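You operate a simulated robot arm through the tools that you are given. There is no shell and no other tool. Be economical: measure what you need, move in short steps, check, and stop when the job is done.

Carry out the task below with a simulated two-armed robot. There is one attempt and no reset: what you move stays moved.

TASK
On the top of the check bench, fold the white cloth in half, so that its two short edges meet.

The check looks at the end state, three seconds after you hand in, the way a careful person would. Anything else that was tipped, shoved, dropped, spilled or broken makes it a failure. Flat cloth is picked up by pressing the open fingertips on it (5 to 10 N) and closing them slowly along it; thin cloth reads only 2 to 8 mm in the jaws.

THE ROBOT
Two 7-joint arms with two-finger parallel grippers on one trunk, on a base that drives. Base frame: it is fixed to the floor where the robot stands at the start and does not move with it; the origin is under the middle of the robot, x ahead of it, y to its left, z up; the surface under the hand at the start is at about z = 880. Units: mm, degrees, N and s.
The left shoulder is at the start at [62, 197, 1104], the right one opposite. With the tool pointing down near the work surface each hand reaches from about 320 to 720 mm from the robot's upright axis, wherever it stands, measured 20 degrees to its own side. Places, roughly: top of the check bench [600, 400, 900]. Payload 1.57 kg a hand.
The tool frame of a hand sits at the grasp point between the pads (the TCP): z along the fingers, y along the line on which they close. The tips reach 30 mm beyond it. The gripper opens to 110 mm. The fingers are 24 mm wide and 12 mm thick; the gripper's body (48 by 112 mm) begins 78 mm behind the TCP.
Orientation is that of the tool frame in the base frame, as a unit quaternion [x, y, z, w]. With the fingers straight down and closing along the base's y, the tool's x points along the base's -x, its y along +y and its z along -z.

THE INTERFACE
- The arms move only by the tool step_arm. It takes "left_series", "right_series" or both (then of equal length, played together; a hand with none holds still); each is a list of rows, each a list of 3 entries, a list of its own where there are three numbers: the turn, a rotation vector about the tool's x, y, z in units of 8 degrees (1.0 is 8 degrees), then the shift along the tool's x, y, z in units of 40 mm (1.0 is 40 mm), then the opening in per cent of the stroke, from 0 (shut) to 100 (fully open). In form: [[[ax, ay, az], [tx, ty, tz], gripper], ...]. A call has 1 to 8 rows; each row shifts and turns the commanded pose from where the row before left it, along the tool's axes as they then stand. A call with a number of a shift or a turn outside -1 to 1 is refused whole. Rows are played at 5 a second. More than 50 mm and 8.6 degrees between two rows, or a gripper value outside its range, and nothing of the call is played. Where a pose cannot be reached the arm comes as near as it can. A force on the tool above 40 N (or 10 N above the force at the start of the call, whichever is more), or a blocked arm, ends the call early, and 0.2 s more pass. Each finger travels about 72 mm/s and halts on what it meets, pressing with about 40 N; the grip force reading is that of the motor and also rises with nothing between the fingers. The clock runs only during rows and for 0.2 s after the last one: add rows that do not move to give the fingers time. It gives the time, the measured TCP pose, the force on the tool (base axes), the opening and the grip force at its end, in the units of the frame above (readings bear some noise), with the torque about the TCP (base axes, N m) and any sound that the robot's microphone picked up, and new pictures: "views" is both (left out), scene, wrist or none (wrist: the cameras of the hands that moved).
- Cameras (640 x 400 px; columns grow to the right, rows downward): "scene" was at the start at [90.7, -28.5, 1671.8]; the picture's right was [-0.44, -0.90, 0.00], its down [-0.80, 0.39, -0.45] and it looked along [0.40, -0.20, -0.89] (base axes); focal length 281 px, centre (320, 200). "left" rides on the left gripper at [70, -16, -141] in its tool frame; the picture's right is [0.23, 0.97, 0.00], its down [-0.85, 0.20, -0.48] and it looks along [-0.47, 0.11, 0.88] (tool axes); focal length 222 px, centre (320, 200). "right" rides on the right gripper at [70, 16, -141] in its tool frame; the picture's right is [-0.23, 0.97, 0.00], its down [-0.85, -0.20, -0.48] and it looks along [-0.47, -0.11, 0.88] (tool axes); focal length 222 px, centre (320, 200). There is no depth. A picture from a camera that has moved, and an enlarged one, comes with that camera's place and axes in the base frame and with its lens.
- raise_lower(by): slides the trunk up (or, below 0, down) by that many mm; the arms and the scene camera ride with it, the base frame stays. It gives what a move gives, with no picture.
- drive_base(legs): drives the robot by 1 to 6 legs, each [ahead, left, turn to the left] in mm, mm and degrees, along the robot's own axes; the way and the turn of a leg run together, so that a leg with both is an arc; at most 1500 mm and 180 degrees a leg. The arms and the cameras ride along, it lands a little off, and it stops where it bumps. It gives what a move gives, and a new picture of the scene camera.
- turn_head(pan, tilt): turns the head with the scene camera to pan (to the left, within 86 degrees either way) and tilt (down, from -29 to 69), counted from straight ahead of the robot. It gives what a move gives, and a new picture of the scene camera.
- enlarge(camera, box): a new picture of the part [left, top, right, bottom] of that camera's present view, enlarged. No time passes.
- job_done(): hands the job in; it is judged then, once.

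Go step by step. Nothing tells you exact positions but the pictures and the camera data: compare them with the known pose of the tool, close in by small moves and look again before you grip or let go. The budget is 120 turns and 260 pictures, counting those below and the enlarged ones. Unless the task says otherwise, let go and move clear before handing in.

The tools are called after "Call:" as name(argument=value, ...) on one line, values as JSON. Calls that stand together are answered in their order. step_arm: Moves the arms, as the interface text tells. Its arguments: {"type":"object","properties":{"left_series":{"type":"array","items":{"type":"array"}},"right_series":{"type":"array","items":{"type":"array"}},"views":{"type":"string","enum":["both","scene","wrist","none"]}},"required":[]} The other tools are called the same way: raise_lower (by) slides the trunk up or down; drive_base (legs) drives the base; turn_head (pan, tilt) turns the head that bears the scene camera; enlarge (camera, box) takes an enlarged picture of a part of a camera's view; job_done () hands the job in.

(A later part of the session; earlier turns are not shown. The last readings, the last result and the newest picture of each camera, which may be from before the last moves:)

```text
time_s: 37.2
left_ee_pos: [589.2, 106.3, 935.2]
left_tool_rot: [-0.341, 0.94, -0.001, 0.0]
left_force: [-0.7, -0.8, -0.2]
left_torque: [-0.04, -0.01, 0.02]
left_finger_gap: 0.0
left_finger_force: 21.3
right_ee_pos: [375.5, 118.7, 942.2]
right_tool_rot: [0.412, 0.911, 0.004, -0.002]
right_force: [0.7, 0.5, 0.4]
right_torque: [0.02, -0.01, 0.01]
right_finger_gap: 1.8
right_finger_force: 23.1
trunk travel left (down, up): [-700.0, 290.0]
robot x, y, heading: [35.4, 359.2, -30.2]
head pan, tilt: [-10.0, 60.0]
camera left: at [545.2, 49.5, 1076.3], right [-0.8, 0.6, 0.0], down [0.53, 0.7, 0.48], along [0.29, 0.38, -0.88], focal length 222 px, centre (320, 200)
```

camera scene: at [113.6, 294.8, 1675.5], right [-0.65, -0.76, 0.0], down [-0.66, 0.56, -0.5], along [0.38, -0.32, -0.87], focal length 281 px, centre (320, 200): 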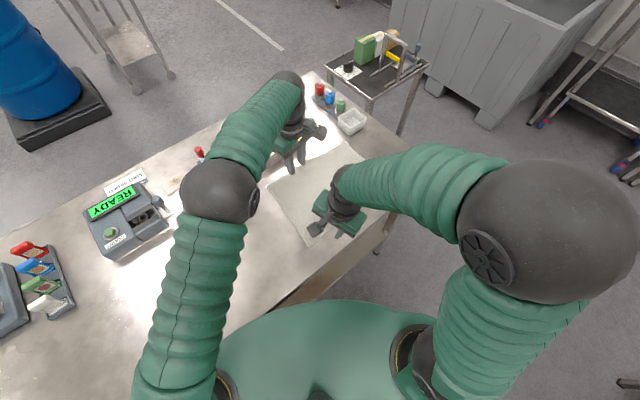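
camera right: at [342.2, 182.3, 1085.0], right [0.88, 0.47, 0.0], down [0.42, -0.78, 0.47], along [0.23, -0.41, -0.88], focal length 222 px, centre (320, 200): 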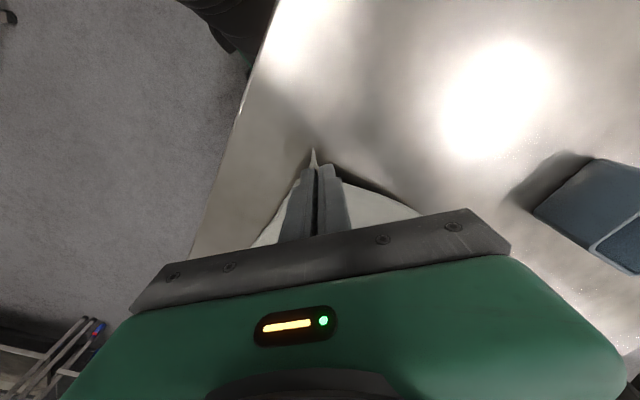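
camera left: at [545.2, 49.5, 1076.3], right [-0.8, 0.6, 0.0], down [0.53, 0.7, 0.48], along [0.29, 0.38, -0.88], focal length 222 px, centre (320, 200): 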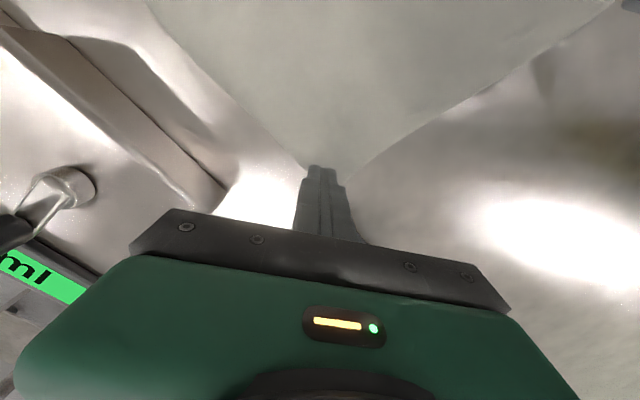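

Missed again. I'll try a little deeper inside the corner with lighter pressure.

Call:
step_arm(left_series=[[[0, 0, 0], [0, 0, 0], 20], [[0, 0, 0], [-0.25, 0, 0], 36], [[0, 0, 0], [0, 0, 0.2], 36], [[0, 0, 0], [0, 0, 0.2], 36], [[0, 0, 0], [0, 0, 0.1], 36], [[0, 0, 0], [0, 0, 0], 36], [[0, 0, 0], [0, 0, 0], 36]], views="wrist")

```text
time_s: 38.8
left_ee_pos: [597.0, 111.9, 915.3]
left_tool_rot: [-0.341, 0.94, -0.001, 0.0]
left_force: [0.3, 0.1, -0.4]
left_torque: [-0.01, -0.08, -0.01]
left_finger_gap: 39.8
left_finger_force: 0.2
right_ee_pos: [375.1, 120.4, 943.7]
right_tool_rot: [0.412, 0.911, 0.004, -0.003]
right_force: [0.0, -0.1, 0.0]
right_torque: [0.01, 0.01, -0.01]
right_finger_gap: 2.1
right_finger_force: 24.1
trunk travel left (down, up): [-700.0, 290.0]
robot x, y, heading: [35.5, 358.9, -30.4]
head pan, tilt: [-10.0, 60.0]
camera left: at [554.1, 54.4, 1057.2], right [-0.8, 0.6, 0.0], down [0.53, 0.7, 0.48], along [0.29, 0.38, -0.88], focal length 222 px, centre (320, 200)
```

left: 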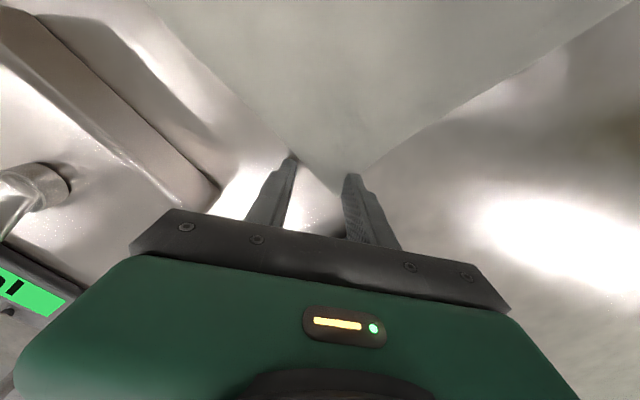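

I had the inward sign wrong: inward is +x of the tool. Correcting that now.

Call:
step_arm(left_series=[[[0, 0, 0], [0.45, 0.25, -0.05], 36], [[0, 0, 0], [0, 0, 0], 36], [[0, 0, 0], [0, 0, 0], 36], [[0, 0, 0], [0, 0, 0], 36]], views="wrist")

```text
time_s: 39.8
left_ee_pos: [577.5, 106.8, 917.1]
left_tool_rot: [-0.341, 0.94, -0.003, 0.0]
left_force: [0.5, 0.8, -0.5]
left_torque: [-0.01, -0.03, 0.01]
left_finger_gap: 39.6
left_finger_force: 0.0
right_ee_pos: [374.9, 120.4, 944.1]
right_tool_rot: [0.411, 0.911, 0.005, -0.003]
right_force: [0.8, -0.5, 0.3]
right_torque: [-0.02, -0.04, 0.0]
right_finger_gap: 1.9
right_finger_force: 24.0
trunk travel left (down, up): [-700.0, 290.0]
robot x, y, heading: [31.5, 362.7, -30.2]
head pan, tilt: [-10.0, 60.0]
camera left: at [534.5, 50.0, 1060.2], right [-0.8, 0.6, 0.0], down [0.53, 0.7, 0.48], along [0.29, 0.38, -0.88], focal length 222 px, centre (320, 200)
```

left: 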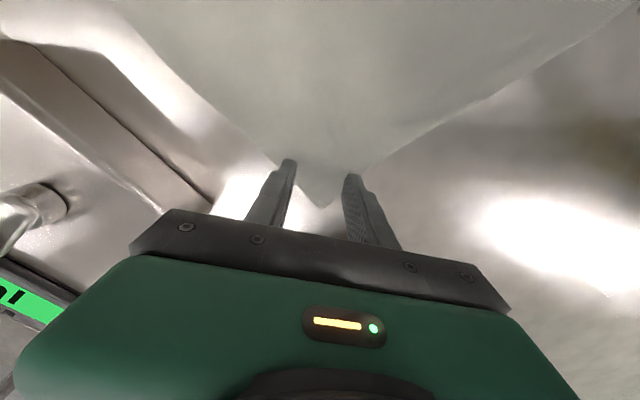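

Call:
step_arm(left_series=[[[0, 0, 0], [0.12, 0.05, 0.05], 36], [[0, 0, 0], [0, 0, 0.05], 36], [[0, 0, 0], [0, 0, 0.05], 36], [[0, 0, 0], [0, 0, 0], 36], [[0, 0, 0], [0, 0, 0], 36]], views="none")

```text
time_s: 41.0
left_ee_pos: [571.6, 106.0, 912.0]
left_tool_rot: [-0.342, 0.94, -0.002, 0.0]
left_force: [-0.3, 0.4, 6.2]
left_torque: [0.08, 0.06, -0.01]
left_finger_gap: 39.8
left_finger_force: 0.2
right_ee_pos: [375.1, 120.4, 942.4]
right_tool_rot: [0.412, 0.911, 0.004, -0.002]
right_force: [-0.3, 1.2, 0.6]
right_torque: [-0.02, 0.01, 0.0]
right_finger_gap: 1.6
right_finger_force: 23.6
trunk travel left (down, up): [-700.0, 290.0]
robot x, y, heading: [33.2, 359.4, -30.0]
head pan, tilt: [-10.0, 60.0]
```

Call:
step_arm(left_series=[[[0, 0, 0], [0, 0, 0.012], 36], [[0, 0, 0], [0, 0, 0], 32], [[0, 0, 0], [0, 0, 0], 28], [[0, 0, 0], [0, 0, 0], 24], [[0, 0, 0], [0, 0, 0], 20], [[0, 0, 0], [0, 0, 0], 17]], views="wrist")

Call:
step_arm(left_series=[[[0, 0, 0], [0, 0, 0], 14], [[0, 0, 0], [0, 0, 0], 11], [[0, 0, 0], [0, 0, 0], 8], [[0, 0, 0], [0, 0, 0], 5], [[0, 0, 0], [0, 0, 0], 2], [[0, 0, 0], [0, 0, 0], 0], [[0, 0, 0], [0, 0, 0], 0]], views="wrist")

```text
time_s: 42.4
left_ee_pos: [568.7, 105.6, 911.8]
left_tool_rot: [-0.342, 0.94, -0.002, 0.0]
left_force: [0.4, -0.5, 11.9]
left_torque: [0.06, 0.09, -0.01]
left_finger_gap: 18.6
left_finger_force: 0.0
right_ee_pos: [374.3, 118.7, 943.7]
right_tool_rot: [0.412, 0.911, 0.003, -0.001]
right_force: [-0.7, -0.1, -0.9]
right_torque: [0.01, -0.03, 0.0]
right_finger_gap: 1.8
right_finger_force: 23.4
trunk travel left (down, up): [-700.0, 290.0]
robot x, y, heading: [36.1, 358.6, -30.5]
head pan, tilt: [-10.0, 60.0]
camera left: at [527.6, 49.4, 1053.8], right [-0.8, 0.6, -0.01], down [0.53, 0.7, 0.48], along [0.29, 0.38, -0.88], focal length 222 px, centre (320, 200)
```

left: 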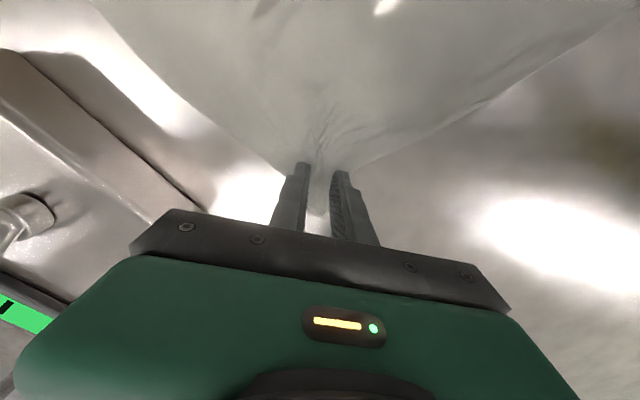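

```text
time_s: 44.0
left_ee_pos: [569.4, 105.4, 911.6]
left_tool_rot: [-0.342, 0.94, -0.002, 0.0]
left_force: [-4.2, -0.5, 14.6]
left_torque: [-0.04, 0.12, -0.05]
left_finger_gap: 2.0
left_finger_force: 23.7
right_ee_pos: [374.0, 120.3, 944.1]
right_tool_rot: [0.412, 0.911, 0.005, -0.001]
right_force: [4.2, -1.1, -1.0]
right_torque: [-0.01, -0.13, 0.02]
right_finger_gap: 1.8
right_finger_force: 24.2
trunk travel left (down, up): [-700.0, 290.0]
robot x, y, heading: [33.9, 359.2, -30.4]
head pan, tilt: [-10.0, 60.0]
camera left: at [527.4, 49.2, 1053.7], right [-0.8, 0.6, 0.0], down [0.53, 0.7, 0.48], along [0.29, 0.38, -0.88], focal length 222 px, centre (320, 200)
```

left: 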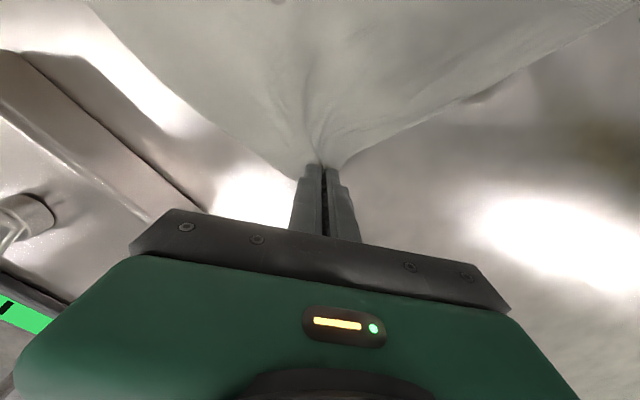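

Both hands now hold their corners, with jaw readings of about 2 mm. I lift and start bringing the edge over.

Call:
step_arm(left_series=[[[0, 0, 0], [0, 0, -0.5], 0], [[0, 0, 0], [0.1, -0.12, -0.6], 0], [[0, 0, 0], [0.23, -0.28, -0.6], 0], [[0, 0, 0], [0.23, -0.28, -0.5], 0], [[0, 0, 0], [0.23, -0.28, 0], 0], [[0, 0, 0], [0, 0, 0], 0], [[0, 0, 0], [0, 0, 0], 0]], right_series=[[[0, 0, 0], [0, 0, 0], 0], [[0, 0, 0], [-0.12, -0.1, -0.3], 0], [[0, 0, 0], [-0.27, -0.24, -0.6], 0], [[0, 0, 0], [-0.27, -0.24, -0.5], 0], [[0, 0, 0], [-0.27, -0.24, 0], 0], [[0, 0, 0], [0, 0, 0], 0], [[0, 0, 0], [0, 0, 0], 0]], views="both")

```text
time_s: 45.6
left_ee_pos: [571.8, 54.3, 999.2]
left_tool_rot: [-0.341, 0.94, -0.003, 0.0]
left_force: [-3.0, -0.6, -0.3]
left_torque: [0.0, 0.07, -0.03]
left_finger_gap: 1.9
left_finger_force: 23.8
right_ee_pos: [375.9, 69.2, 997.3]
right_tool_rot: [0.412, 0.911, 0.003, -0.003]
right_force: [2.1, -0.5, -0.2]
right_torque: [0.0, -0.03, -0.01]
right_finger_gap: 1.8
right_finger_force: 23.6
trunk travel left (down, up): [-700.0, 290.0]
robot x, y, heading: [32.0, 357.5, -30.4]
head pan, tilt: [-10.0, 60.0]
camera scene: at [116.0, 298.6, 1675.6], right [-0.65, -0.76, 0.0], down [-0.66, 0.56, -0.5], along [0.38, -0.32, -0.87], focal length 281 px, centre (320, 200)
camera right: at [343.2, 132.2, 1140.3], right [0.88, 0.47, 0.0], down [0.42, -0.78, 0.47], along [0.23, -0.41, -0.88], focal length 222 px, centre (320, 200)
camera left: at [528.5, -1.6, 1141.0], right [-0.8, 0.6, 0.0], down [0.53, 0.7, 0.48], along [0.29, 0.38, -0.88], focal length 222 px, centre (320, 200)
```

scene: 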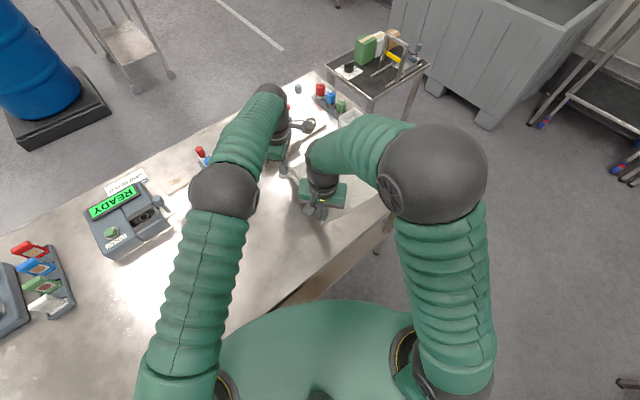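
right: 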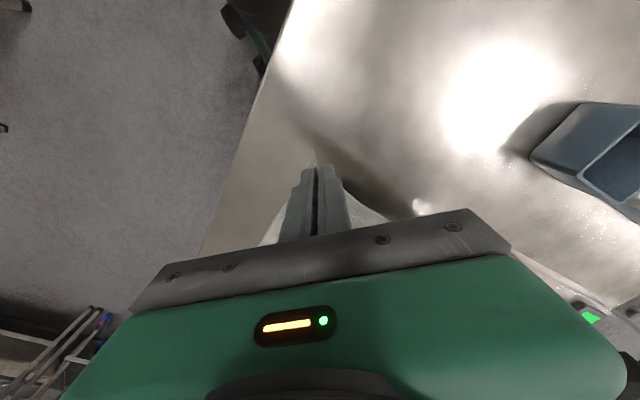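
left: 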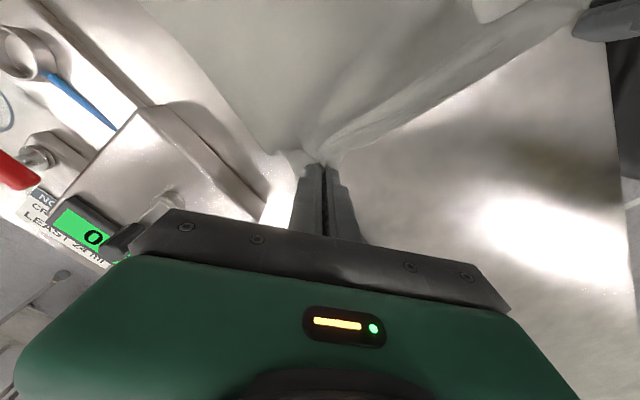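

The hold is good. Now I drive the base sideways along the bench, about -190 mm in y, carrying the edge over.

Call:
drive_base(legs=[[48, -82, 0], [48, -82, 0]])

Call:
step_arm(left_series=[[[0, 0, 0], [0, 0, 0], 0], [[0, 0, 0], [0, 0, 0], 0], [[0, 0, 0], [0, 0, 0], 0], [[0, 0, 0], [0, 0, 0], 0], [[0, 0, 0], [0, 0, 0], 0], [[0, 0, 0], [0, 0, 0], 0], [[0, 0, 0], [0, 0, 0], 0]], right_series=[[[0, 0, 0], [0, 0, 0], 0], [[0, 0, 0], [0, 0, 0], 0], [[0, 0, 0], [0, 0, 0], 0], [[0, 0, 0], [0, 0, 0], 0], [[0, 0, 0], [0, 0, 0], 0], [[0, 0, 0], [0, 0, 0], 0], [[0, 0, 0], [0, 0, 0], 0]], views="wrist")

```text
time_s: 47.5
left_ee_pos: [595.6, -94.6, 999.3]
left_tool_rot: [-0.343, 0.939, -0.014, -0.012]
left_force: [-0.5, 1.1, 0.9]
left_torque: [-0.16, 0.27, -0.02]
left_finger_gap: 2.0
left_finger_force: 23.8
right_ee_pos: [398.7, -81.0, 1000.3]
right_tool_rot: [0.408, 0.913, -0.013, -0.003]
right_force: [4.2, 0.7, -0.4]
right_torque: [-0.19, -0.03, 0.02]
right_finger_gap: 2.0
right_finger_force: 23.7
trunk travel left (down, up): [-700.0, 290.0]
robot x, y, heading: [43.2, 177.1, -30.3]
head pan, tilt: [-10.0, 60.0]
camera scene: at [143.4, 161.6, 1675.6], right [-0.65, -0.76, 0.03], down [-0.67, 0.55, -0.5], along [0.37, -0.35, -0.86], focal length 281 px, centre (320, 200)
```

scene: 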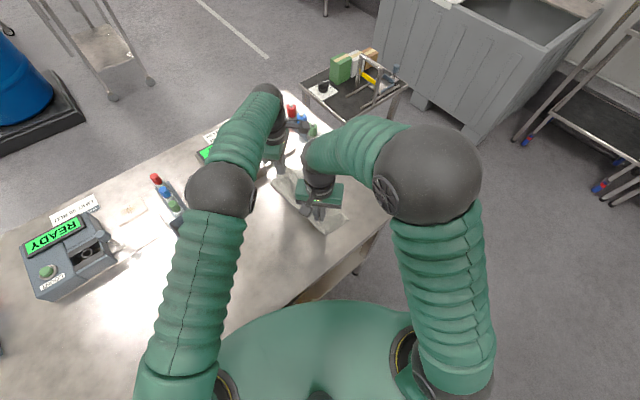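

```text
time_s: 49.1
left_ee_pos: [589.7, -106.7, 998.5]
left_tool_rot: [-0.343, 0.939, -0.007, -0.008]
left_force: [-3.0, 1.9, -0.2]
left_torque: [-0.06, 0.18, -0.05]
left_finger_gap: 1.9
left_finger_force: 23.2
right_ee_pos: [393.5, -93.2, 1000.0]
right_tool_rot: [0.406, 0.914, -0.004, -0.002]
right_force: [2.5, 0.8, 0.1]
right_torque: [-0.09, -0.1, 0.04]
right_finger_gap: 2.2
right_finger_force: 23.7
trunk travel left (down, up): [-700.0, 290.0]
robot x, y, heading: [44.8, 180.8, -30.5]
head pan, tilt: [-10.0, 60.0]
camera right: at [360.5, -28.0, 1140.7], right [0.88, 0.48, -0.01], down [0.43, -0.77, 0.48], along [0.22, -0.42, -0.88], focal length 222 px, centre (320, 200)
camera left: at [549.0, -162.2, 1142.7], right [-0.8, 0.6, -0.01], down [0.53, 0.71, 0.46], along [0.28, 0.37, -0.89], focal length 222 px, centre (320, 200)
```

right: 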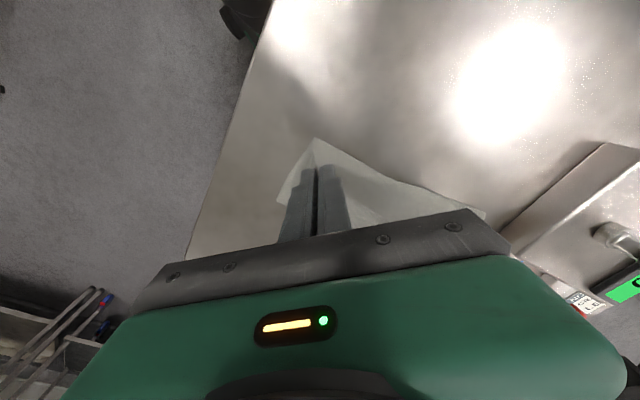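
left: 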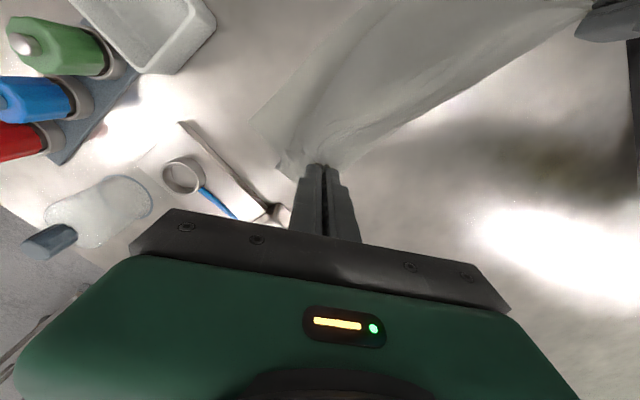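

The drive went well, but the lower half may have shifted. I'll look at it closely.

Call:
enlarge(camera="scene", box=[240, 120, 400, 250])

Call:
enlarge(camera="left", box=[180, 0, 640, 200])

```text
3.08 times, centred on (320, 185) of scene
camera zoom: at [132.6, 133.4, 1675.6], right [-0.65, -0.76, 0.01], down [-0.66, 0.56, -0.5], along [0.37, -0.33, -0.87], focal length 865 px, centre (320, 246)
```

zoom: 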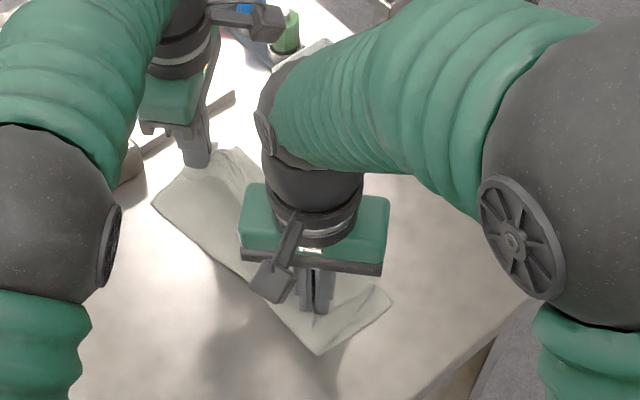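

```text
1.39 times, centred on (410, 100) of left
camera zoom: at [549.0, -162.2, 1142.7], right [-0.8, 0.6, -0.01], down [0.53, 0.71, 0.46], along [0.28, 0.37, -0.89], focal length 309 px, centre (195, 339)
```

zoom: 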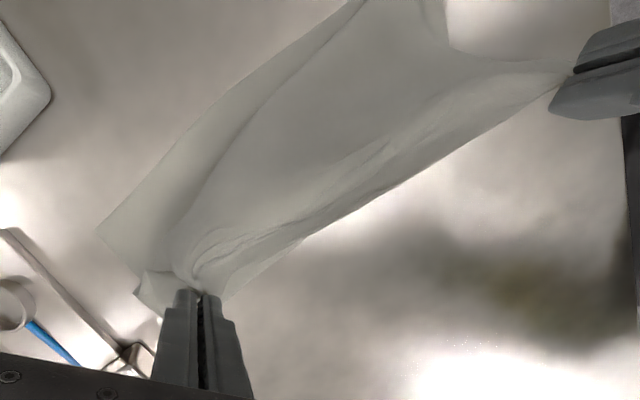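

The lower half slid a little and the slack bunched under the hands. I'll move back over the fold line and raise the edge so the cloth hangs straight, then look.

Call:
step_arm(left_series=[[[0, 0, 0], [-0.36, 0.43, -0.475], 0], [[0, 0, 0], [-0.36, 0.43, -0.475], 0], [[0, 0, 0], [-0.36, 0.43, -0.475], 0], [[0, 0, 0], [-0.36, 0.43, -0.475], 0], [[0, 0, 0], [0, 0, 0], 0], [[0, 0, 0], [0, 0, 0], 0], [[0, 0, 0], [0, 0, 0], 0]], right_series=[[[0, 0, 0], [0.36, 0.325, -0.475], 0], [[0, 0, 0], [0.36, 0.325, -0.475], 0], [[0, 0, 0], [0.36, 0.325, -0.475], 0], [[0, 0, 0], [0.36, 0.325, -0.475], 0], [[0, 0, 0], [0, 0, 0], 0], [[0, 0, 0], [0, 0, 0], 0], [[0, 0, 0], [0, 0, 0], 0]], views="both")

```text
time_s: 50.7
left_ee_pos: [582.8, -22.2, 1074.7]
left_tool_rot: [-0.344, 0.939, -0.005, -0.003]
left_force: [-1.5, 0.1, 0.0]
left_torque: [0.04, 0.06, -0.02]
left_finger_gap: 1.8
left_finger_force: 23.2
right_ee_pos: [388.2, -23.9, 1074.4]
right_tool_rot: [0.408, 0.913, 0.001, -0.001]
right_force: [2.1, 0.1, 0.2]
right_torque: [-0.06, -0.04, 0.01]
right_finger_gap: 2.4
right_finger_force: 23.6
trunk travel left (down, up): [-700.0, 290.0]
robot x, y, heading: [43.8, 178.7, -30.5]
head pan, tilt: [-10.0, 60.0]
camera scene: at [124.3, 122.1, 1675.6], right [-0.65, -0.76, 0.0], down [-0.66, 0.56, -0.5], along [0.38, -0.33, -0.87], focal length 281 px, centre (320, 200)
camera right: at [354.7, 39.7, 1216.9], right [0.88, 0.48, 0.0], down [0.42, -0.77, 0.48], along [0.23, -0.42, -0.88], focal length 222 px, centre (320, 200)
camera left: at [540.7, -78.5, 1216.3], right [-0.8, 0.6, -0.01], down [0.53, 0.71, 0.47], along [0.28, 0.37, -0.88], focal length 222 px, centre (320, 200)
```

scene: 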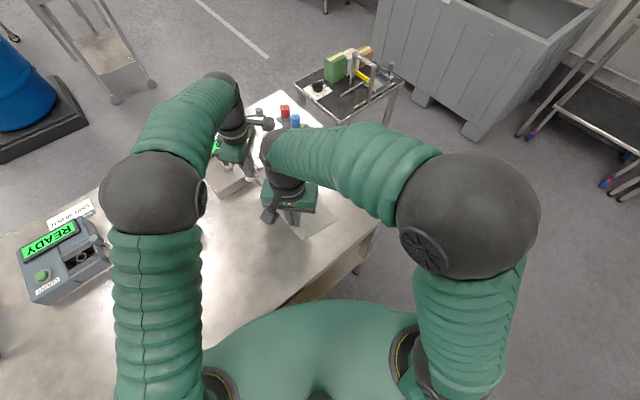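
right: 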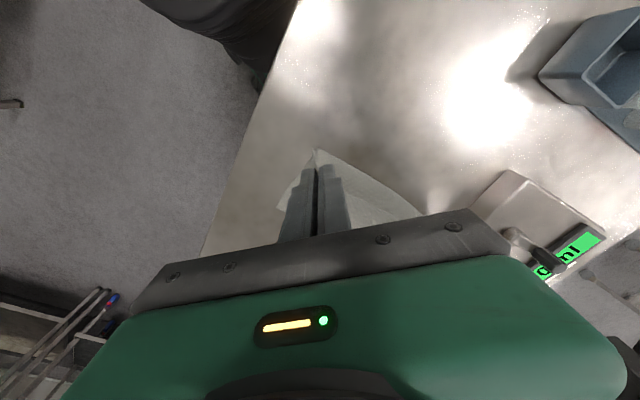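
left: 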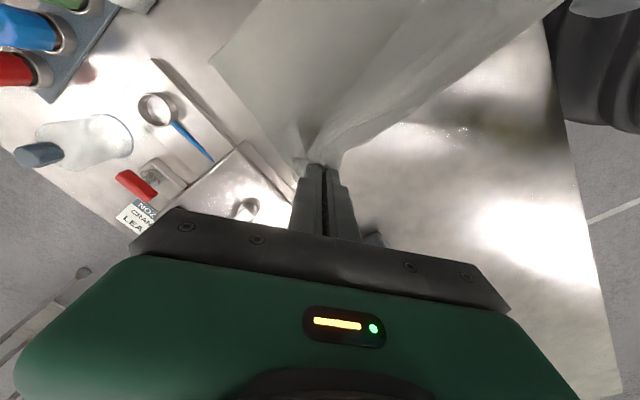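

The cloth is smooth again; the lower edge is at y ≈ -187 with x from about 377 to 635. Now I come over in an arc, first with the arms and then a small drive.

Call:
step_arm(left_series=[[[0, 0, 0], [0.113, -0.394, 0.5], 0], [[0, 0, 0], [0.113, -0.394, 0.5], 0], [[0, 0, 0], [0.113, -0.394, 0.5], 0], [[0, 0, 0], [0, 0, 0], 0], [[0, 0, 0], [0, 0, 0], 0]], right_series=[[[0, 0, 0], [-0.39, -0.127, 0.5], 0], [[0, 0, 0], [-0.39, -0.127, 0.5], 0], [[0, 0, 0], [-0.39, -0.127, 0.5], 0], [[0, 0, 0], [0, 0, 0], 0], [[0, 0, 0], [0, 0, 0], 0]], views="none")

Call:
drive_base(legs=[[15, -26, 0], [15, -26, 0]])

Call:
step_arm(left_series=[[[0, 0, 0], [0, 0, 0], 0], [[0, 0, 0], [0, 0, 0], 0], [[0, 0, 0], [0, 0, 0], 0], [[0, 0, 0], [0, 0, 0], 0], [[0, 0, 0], [0, 0, 0], 0], [[0, 0, 0], [0, 0, 0], 0], [[0, 0, 0], [0, 0, 0], 0]], right_series=[[[0, 0, 0], [0, 0, 0], 0], [[0, 0, 0], [0, 0, 0], 0], [[0, 0, 0], [0, 0, 0], 0], [[0, 0, 0], [0, 0, 0], 0], [[0, 0, 0], [0, 0, 0], 0], [[0, 0, 0], [0, 0, 0], 0], [[0, 0, 0], [0, 0, 0], 0]], views="both")

```text
time_s: 51.9
left_ee_pos: [603.3, -74.6, 1015.6]
left_tool_rot: [-0.343, 0.939, -0.003, -0.001]
left_force: [-3.0, -0.6, -0.7]
left_torque: [0.05, 0.06, 0.01]
left_finger_gap: 1.9
left_finger_force: 23.3
right_ee_pos: [405.3, -72.1, 1014.7]
right_tool_rot: [0.41, 0.912, 0.002, -0.001]
right_force: [2.5, -1.0, -0.1]
right_torque: [-0.02, -0.1, 0.01]
right_finger_gap: 2.1
right_finger_force: 23.4
trunk travel left (down, up): [-700.0, 290.0]
robot x, y, heading: [43.3, 178.1, -30.3]
head pan, tilt: [-10.0, 60.0]
```

```text
time_s: 53.1
left_ee_pos: [600.3, -132.6, 1018.6]
left_tool_rot: [-0.343, 0.939, -0.004, 0.0]
left_force: [-2.6, -0.8, 0.5]
left_torque: [-0.01, 0.07, -0.02]
left_finger_gap: 2.0
left_finger_force: 23.5
right_ee_pos: [402.6, -131.8, 1015.3]
right_tool_rot: [0.409, 0.913, 0.002, 0.0]
right_force: [3.3, -1.0, 0.7]
right_torque: [-0.02, -0.13, 0.05]
right_finger_gap: 1.7
right_finger_force: 23.6
trunk travel left (down, up): [-700.0, 290.0]
robot x, y, heading: [42.2, 122.4, -30.3]
head pan, tilt: [-10.0, 60.0]
camera scene: at [117.9, 58.5, 1675.9], right [-0.65, -0.76, 0.0], down [-0.66, 0.56, -0.5], along [0.38, -0.32, -0.87], focal length 281 px, centre (320, 200)
```

scene: 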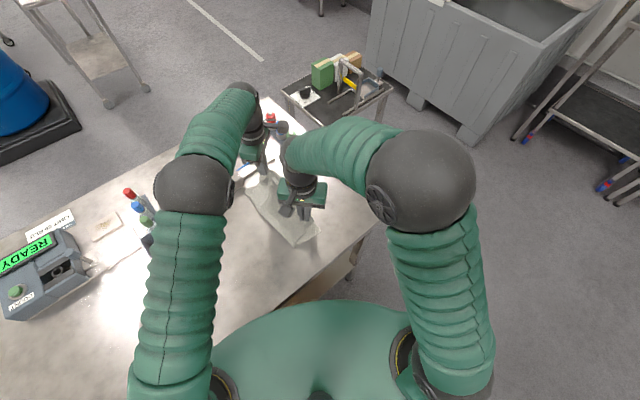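

```text
time_s: 54.7
left_ee_pos: [602.6, -131.9, 1016.3]
left_tool_rot: [-0.343, 0.939, -0.005, -0.001]
left_force: [-3.6, 0.6, -0.3]
left_torque: [0.06, 0.07, -0.02]
left_finger_gap: 2.1
left_finger_force: 23.0
right_ee_pos: [403.8, -131.2, 1016.0]
right_tool_rot: [0.409, 0.913, 0.001, -0.001]
right_force: [3.2, -1.2, 0.6]
right_torque: [0.0, -0.05, -0.02]
right_finger_gap: 2.1
right_finger_force: 23.2
trunk travel left (down, up): [-700.0, 290.0]
robot x, y, heading: [40.5, 117.5, -30.4]
head pan, tilt: [-10.0, 60.0]
camera scene: at [122.8, 57.2, 1675.5], right [-0.65, -0.76, 0.0], down [-0.66, 0.56, -0.5], along [0.38, -0.32, -0.87], focal length 281 px, centre (320, 200)
camera right: at [370.5, -67.5, 1157.1], right [0.88, 0.48, 0.0], down [0.42, -0.77, 0.48], along [0.23, -0.42, -0.88], focal length 222 px, centre (320, 200)
camera left: at [559.0, -189.2, 1159.5], right [-0.8, 0.6, -0.01], down [0.53, 0.71, 0.47], along [0.29, 0.37, -0.88], focal length 222 px, centre (320, 200)
```

scene: 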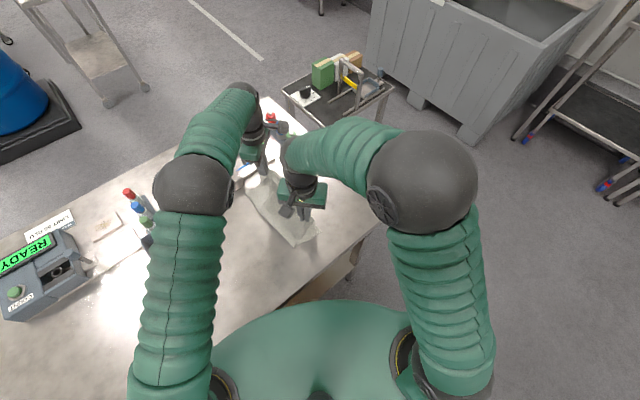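
right: 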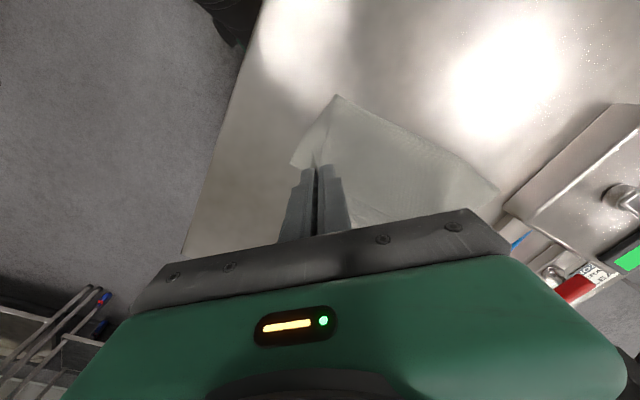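
left: 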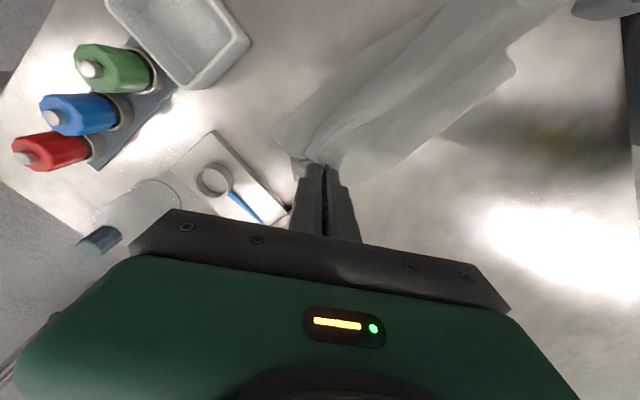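

Call:
enlarge(camera="scene", box=[230, 150, 340, 260])

Call:
enlarge(camera="right", box=[270, 80, 520, 240])

Call:
enlarge(camera="left", box=[250, 0, 600, 200])

```text
3.64 times, centred on (285, 205) of scene
camera zoom: at [122.8, 57.2, 1675.5], right [-0.65, -0.76, 0.0], down [-0.66, 0.56, -0.5], along [0.38, -0.32, -0.87], focal length 1023 px, centre (447, 182)
```

zoom: 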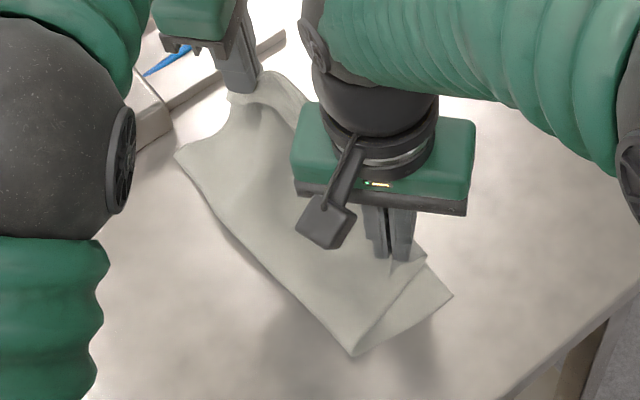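

```text
2.50 times, centred on (395, 160) of right
camera zoom: at [370.5, -67.5, 1157.1], right [0.88, 0.48, 0.0], down [0.42, -0.77, 0.48], along [0.23, -0.42, -0.88], focal length 555 px, centre (132, 300)
```

zoom: 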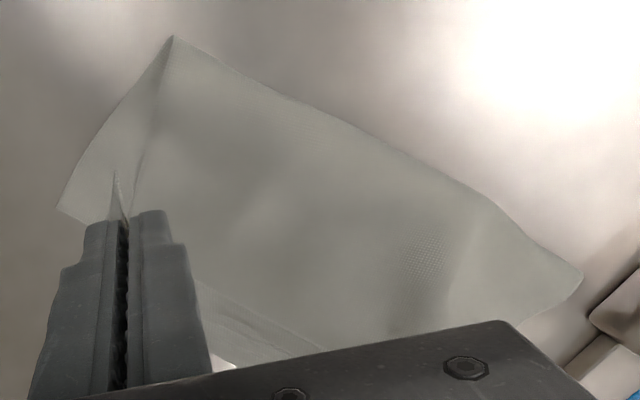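

```text
1.83 times, centred on (425, 100) of left
camera zoom: at [559.0, -189.2, 1159.5], right [-0.8, 0.6, -0.01], down [0.53, 0.71, 0.47], along [0.29, 0.37, -0.88], focal length 406 px, centre (128, 383)
```

zoom: 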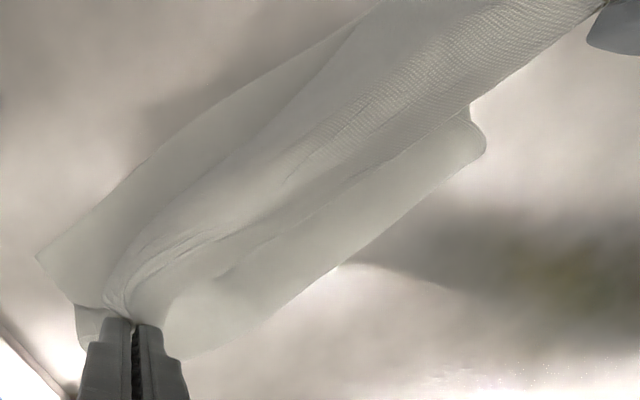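

The cloth slackened because I dipped inside the fold arc. I'll go back up over the fold line so it hangs straight, then tilt the hands as the edge comes over so the corners end pointing outward.

Call:
step_arm(left_series=[[[0, 0, 0], [-0.498, 0.545, -0.2875], 0], [[0, 0, 0], [-0.498, 0.545, -0.2875], 0], [[0, 0, 0], [-0.498, 0.545, -0.2875], 0], [[0, 0, 0], [-0.498, 0.545, -0.2875], 0], [[0, 0, 0], [0, 0, 0], 0], [[0, 0, 0], [0, 0, 0], 0]], right_series=[[[0, 0, 0], [0.53, 0.514, -0.2875], 0], [[0, 0, 0], [0.53, 0.514, -0.2875], 0], [[0, 0, 0], [0.53, 0.514, -0.2875], 0], [[0, 0, 0], [0.53, 0.514, -0.2875], 0], [[0, 0, 0], [0, 0, 0], 0], [[0, 0, 0], [0, 0, 0], 0]], views="none")

Call:
drive_base(legs=[[26, -43, 0]])

Call:
step_arm(left_series=[[[0, 0, 0], [-0.3, 0.34, 0], 0], [[0, 0, 0], [-0.3, 0.34, 0], 0], [[0, 0, 0], [-0.3, 0.34, 0], 0], [[0, 0, 0], [0, 0, 0], 0], [[0, 0, 0], [0, 0, 0], 0], [[0, 0, 0], [0, 0, 0], 0]], right_series=[[[0, 0, 0], [0.31, 0.28, 0], 0], [[0, 0, 0], [0.31, 0.28, 0], 0], [[0, 0, 0], [0.31, 0.28, 0], 0], [[0, 0, 0], [0, 0, 0], 0], [[0, 0, 0], [0, 0, 0], 0], [[0, 0, 0], [0, 0, 0], 0]], views="wrist")

```text
time_s: 56.3
left_ee_pos: [603.9, -12.1, 1061.0]
left_tool_rot: [-0.343, 0.939, -0.006, -0.003]
left_force: [-7.7, -2.7, 1.0]
left_torque: [-0.06, 0.17, -0.03]
left_finger_gap: 2.0
left_finger_force: 22.7
right_ee_pos: [413.3, -72.7, 1055.1]
right_tool_rot: [0.474, 0.88, -0.004, -0.002]
right_force: [6.9, 2.4, 0.5]
right_torque: [0.08, -0.22, 0.17]
right_finger_gap: 2.1
right_finger_force: 23.7
trunk travel left (down, up): [-700.0, 290.0]
robot x, y, heading: [38.3, 120.3, -30.7]
head pan, tilt: [-10.0, 60.0]
stopped in row 6 (right hand): the arm was blocked; the commanded pose is now the measured one
```

```text
time_s: 57.3
left_ee_pos: [612.4, -44.6, 1063.0]
left_tool_rot: [-0.346, 0.938, -0.011, -0.006]
left_force: [-7.1, -2.2, -0.2]
left_torque: [-0.15, 0.27, -0.06]
left_finger_gap: 2.0
left_finger_force: 23.8
right_ee_pos: [419.8, -104.6, 1063.3]
right_tool_rot: [0.472, 0.882, -0.006, 0.003]
right_force: [7.4, 3.5, -0.2]
right_torque: [-0.06, -0.21, 0.16]
right_finger_gap: 1.9
right_finger_force: 23.4
trunk travel left (down, up): [-700.0, 290.0]
robot x, y, heading: [42.1, 72.4, -30.3]
head pan, tilt: [-10.0, 60.0]
camera scene: at [127.3, 26.5, 1677.2], right [-0.65, -0.76, 0.01], down [-0.66, 0.56, -0.5], along [0.38, -0.33, -0.86], focal length 281 px, centre (320, 200)
```

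scene: 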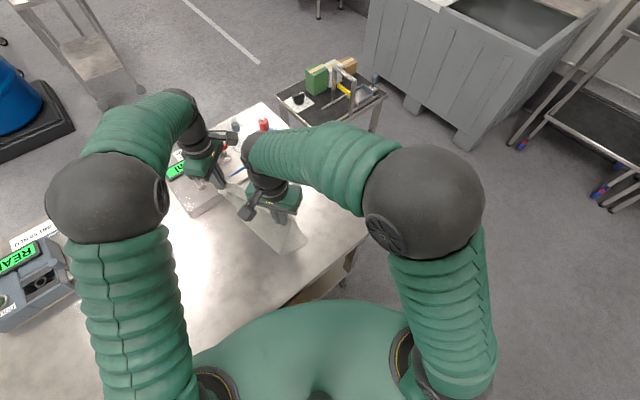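

```text
time_s: 58.9
left_ee_pos: [608.2, -2.0, 1059.9]
left_tool_rot: [-0.343, 0.939, -0.008, -0.009]
left_force: [-14.7, -12.0, 0.4]
left_torque: [-0.46, 0.52, -0.04]
left_finger_gap: 1.8
left_finger_force: 23.1
right_ee_pos: [436.8, -110.7, 1069.9]
right_tool_rot: [0.521, 0.853, 0.007, 0.016]
right_force: [16.6, 12.1, -1.5]
right_torque: [0.39, -0.49, 0.41]
right_finger_gap: 2.2
right_finger_force: 23.4
trunk travel left (down, up): [-700.0, 290.0]
robot x, y, heading: [42.0, 73.4, -30.3]
head pan, tilt: [-10.0, 60.0]
stopped in row 6 (right hand): the arm was blocked; the commanded pose is now the measured one
camera right: at [415.9, -40.3, 1210.7], right [0.97, 0.24, 0.03], down [0.2, -0.85, 0.49], along [0.15, -0.47, -0.87], focal length 222 px, centre (320, 200)
camera left: at [566.2, -56.0, 1203.2], right [-0.8, 0.6, -0.01], down [0.53, 0.71, 0.46], along [0.28, 0.36, -0.89], focal length 222 px, centre (320, 200)
```

right: 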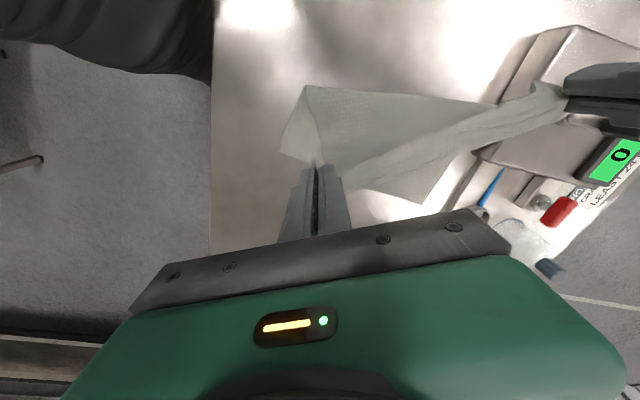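
left: 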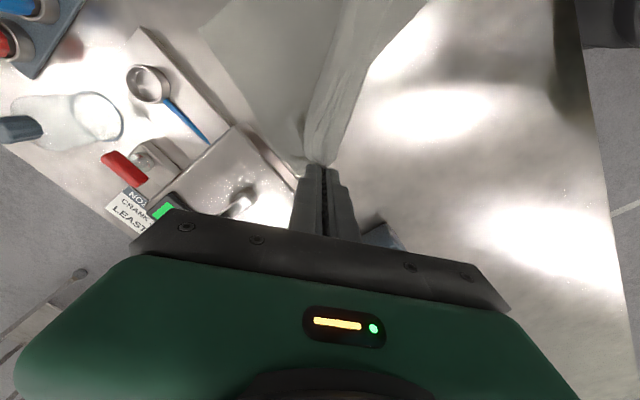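

The right arm hit its limit and tension rose. I relieve the tension at once by bringing the left hand back, then tilt both hands, which moves the wrists to the easy side.

Call:
step_arm(left_series=[[[0, 0, 0], [0.6, -0.72, 0], 0], [[0, 0, 0], [0.6, -0.72, 0], 0], [[0, 0, 0], [0.36, -0.43, 0], 0], [[0, 0, 0], [0, 0, 0], 0], [[0, 0, 0], [0, 0, 0], 0]], views="none")

```text
time_s: 60.1
left_ee_pos: [612.2, -98.4, 1063.6]
left_tool_rot: [-0.345, 0.938, -0.008, -0.004]
left_force: [-0.2, 1.1, 0.3]
left_torque: [0.03, -0.01, -0.01]
left_finger_gap: 1.7
left_finger_force: 23.5
right_ee_pos: [432.9, -112.0, 1069.5]
right_tool_rot: [0.519, 0.855, 0.005, 0.013]
right_force: [-0.7, 0.2, -0.2]
right_torque: [0.0, -0.01, 0.0]
right_finger_gap: 1.8
right_finger_force: 23.8
trunk travel left (down, up): [-700.0, 290.0]
robot x, y, heading: [39.5, 66.7, -30.2]
head pan, tilt: [-10.0, 60.0]
```

Call:
step_arm(left_series=[[[-0.766, -0.643, 0], [0, 0, 0], 0], [[-0.766, -0.643, 0], [0, 0, 0], 0], [[-0.766, -0.643, 0], [0, 0, 0], 0], [[-0.766, -0.643, 0], [0, 0, 0], 0], [[-0.766, -0.643, 0], [0, 0, 0], 0], [[-0.766, -0.643, 0], [0, 0, 0], 0], [[0, 0, 0], [0, 0, 0], 0], [[0, 0, 0], [0, 0, 0], 0]], right_series=[[[-0.458, 0.889, 0], [0, 0, 0], 0], [[-0.458, 0.889, 0], [0, 0, 0], 0], [[-0.458, 0.889, 0], [0, 0, 0], 0], [[-0.458, 0.889, 0], [0, 0, 0], 0], [[-0.458, 0.889, 0], [0, 0, 0], 0], [[-0.458, 0.889, 0], [0, 0, 0], 0], [[0, 0, 0], [0, 0, 0], 0], [[0, 0, 0], [0, 0, 0], 0]], views="both")

```text
time_s: 61.9
left_ee_pos: [617.8, -82.0, 1039.7]
left_tool_rot: [-0.32, 0.873, 0.345, 0.124]
left_force: [0.3, 0.0, 0.0]
left_torque: [-0.06, -0.01, 0.01]
left_finger_gap: 1.9
left_finger_force: 23.6
left hand out of reach, approached as far as the arm can: row 6
right_ee_pos: [433.3, -106.1, 1070.1]
right_tool_rot: [0.464, 0.788, 0.35, -0.203]
right_force: [0.4, 0.1, 0.1]
right_torque: [0.01, 0.02, 0.02]
right_finger_gap: 2.0
right_finger_force: 24.0
trunk travel left (down, up): [-700.0, 290.0]
robot x, y, heading: [39.0, 68.1, -30.2]
head pan, tilt: [-10.0, 60.0]
camera scene: at [125.2, 8.2, 1675.4], right [-0.65, -0.76, 0.0], down [-0.66, 0.56, -0.5], along [0.38, -0.32, -0.87], focal length 281 px, centre (320, 200)
camera right: at [413.5, -164.7, 1215.8], right [0.96, 0.18, 0.21], down [0.24, -0.92, -0.3], along [0.14, 0.34, -0.93], focal length 222 px, centre (320, 200)
camera left: at [576.8, -221.2, 1104.0], right [-0.8, 0.43, 0.41], down [0.53, 0.19, 0.83], along [0.28, 0.88, -0.38], focal length 222 px, centre (320, 200)
```

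scene: 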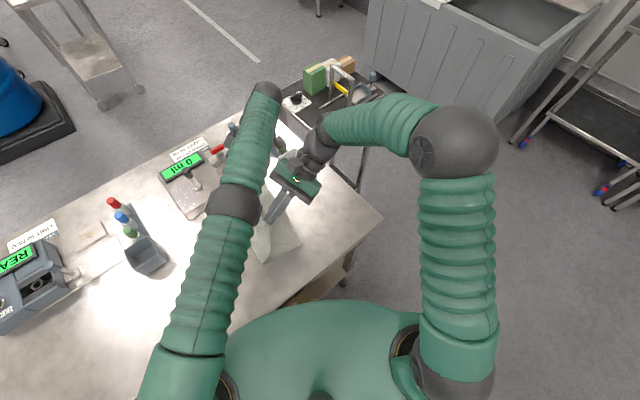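
right: 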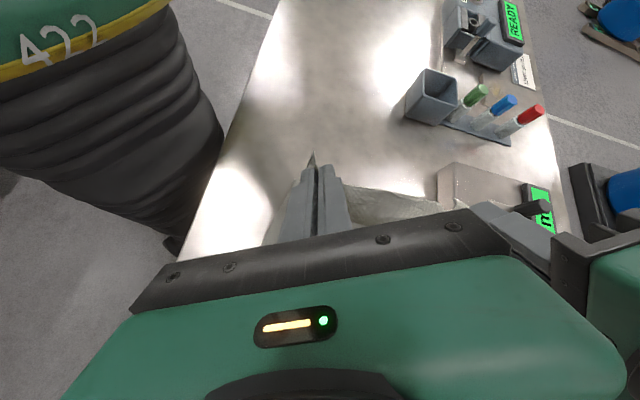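
left: 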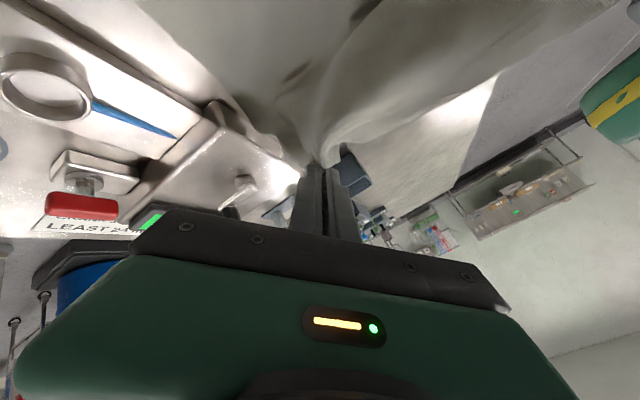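

Tilting works. I shift both tips back over the fold line before driving a little further right.

Call:
step_arm(left_series=[[[0, 0, 0], [-0.214, 0.29, 0.223], 0], [[0, 0, 0], [-0.214, 0.29, 0.223], 0], [[0, 0, 0], [-0.214, 0.29, 0.223], 0], [[0, 0, 0], [0, 0, 0], 0], [[0, 0, 0], [0, 0, 0], 0], [[0, 0, 0], [0, 0, 0], 0]], right_series=[[[0, 0, 0], [0.32, 0, 0.57], 0], [[0, 0, 0], [0.32, 0, 0.57], 0], [[0, 0, 0], [0.32, 0, 0.57], 0], [[0, 0, 0], [0, 0, 0], 0], [[0, 0, 0], [0, 0, 0], 0], [[0, 0, 0], [0, 0, 0], 0]], views="both")

Call:
enlarge(camera="scene", box=[200, 150, 380, 280])

```text
time_s: 63.3
left_ee_pos: [613.5, -29.3, 1048.3]
left_tool_rot: [-0.32, 0.873, 0.345, 0.125]
left_force: [-2.6, 0.4, 0.0]
left_torque: [-0.01, 0.12, 0.01]
left_finger_gap: 2.0
left_finger_force: 23.3
right_ee_pos: [414.8, -31.0, 1047.9]
right_tool_rot: [0.465, 0.787, 0.35, -0.203]
right_force: [3.0, -0.3, -1.7]
right_torque: [-0.02, -0.08, -0.04]
right_finger_gap: 2.1
right_finger_force: 23.2
trunk travel left (down, up): [-700.0, 290.0]
robot x, y, heading: [40.7, 70.1, -30.4]
head pan, tilt: [-10.0, 60.0]
camera scene: at [124.8, 8.7, 1675.5], right [-0.65, -0.76, 0.0], down [-0.66, 0.56, -0.5], along [0.38, -0.32, -0.87], focal length 281 px, centre (320, 200)
camera right: at [396.1, -88.9, 1193.5], right [0.96, 0.18, 0.21], down [0.24, -0.92, -0.3], along [0.14, 0.34, -0.93], focal length 222 px, centre (320, 200)
camera left: at [571.8, -168.1, 1115.1], right [-0.8, 0.43, 0.41], down [0.53, 0.19, 0.83], along [0.28, 0.88, -0.38], focal length 222 px, centre (320, 200)
```

scene: 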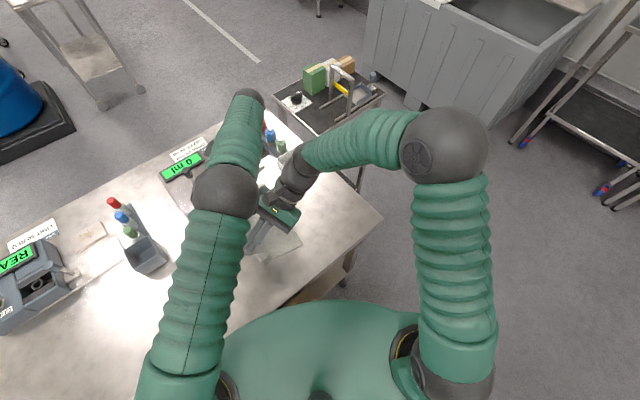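
right: 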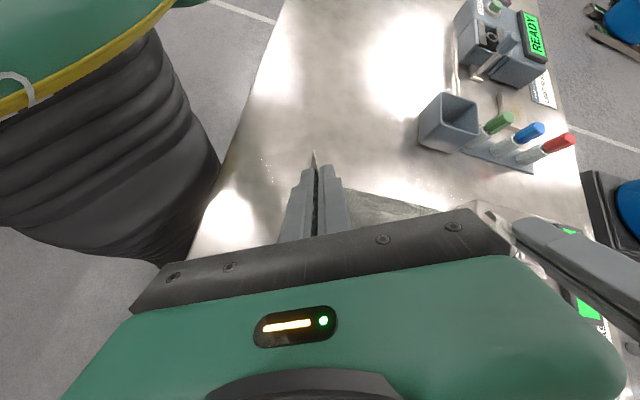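
left: 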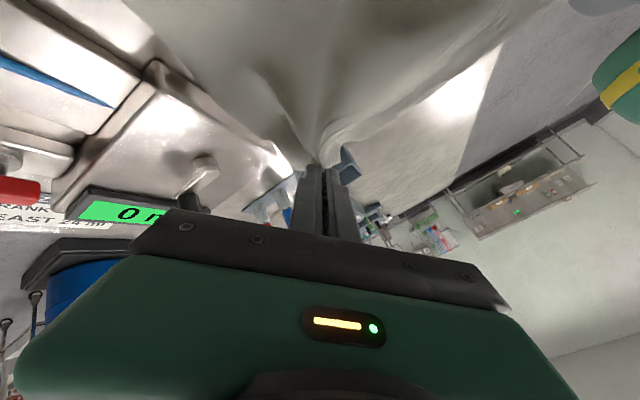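

```text
3.08 times, centred on (290, 215) of scene
camera zoom: at [124.8, 8.7, 1675.5], right [-0.65, -0.76, 0.0], down [-0.66, 0.56, -0.5], along [0.38, -0.32, -0.87], focal length 865 px, centre (412, 154)
```

zoom: 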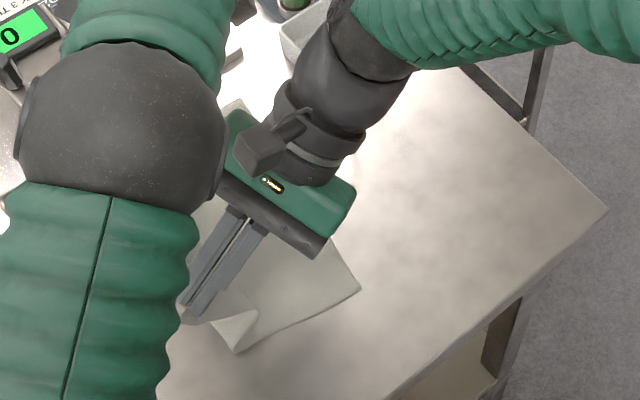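

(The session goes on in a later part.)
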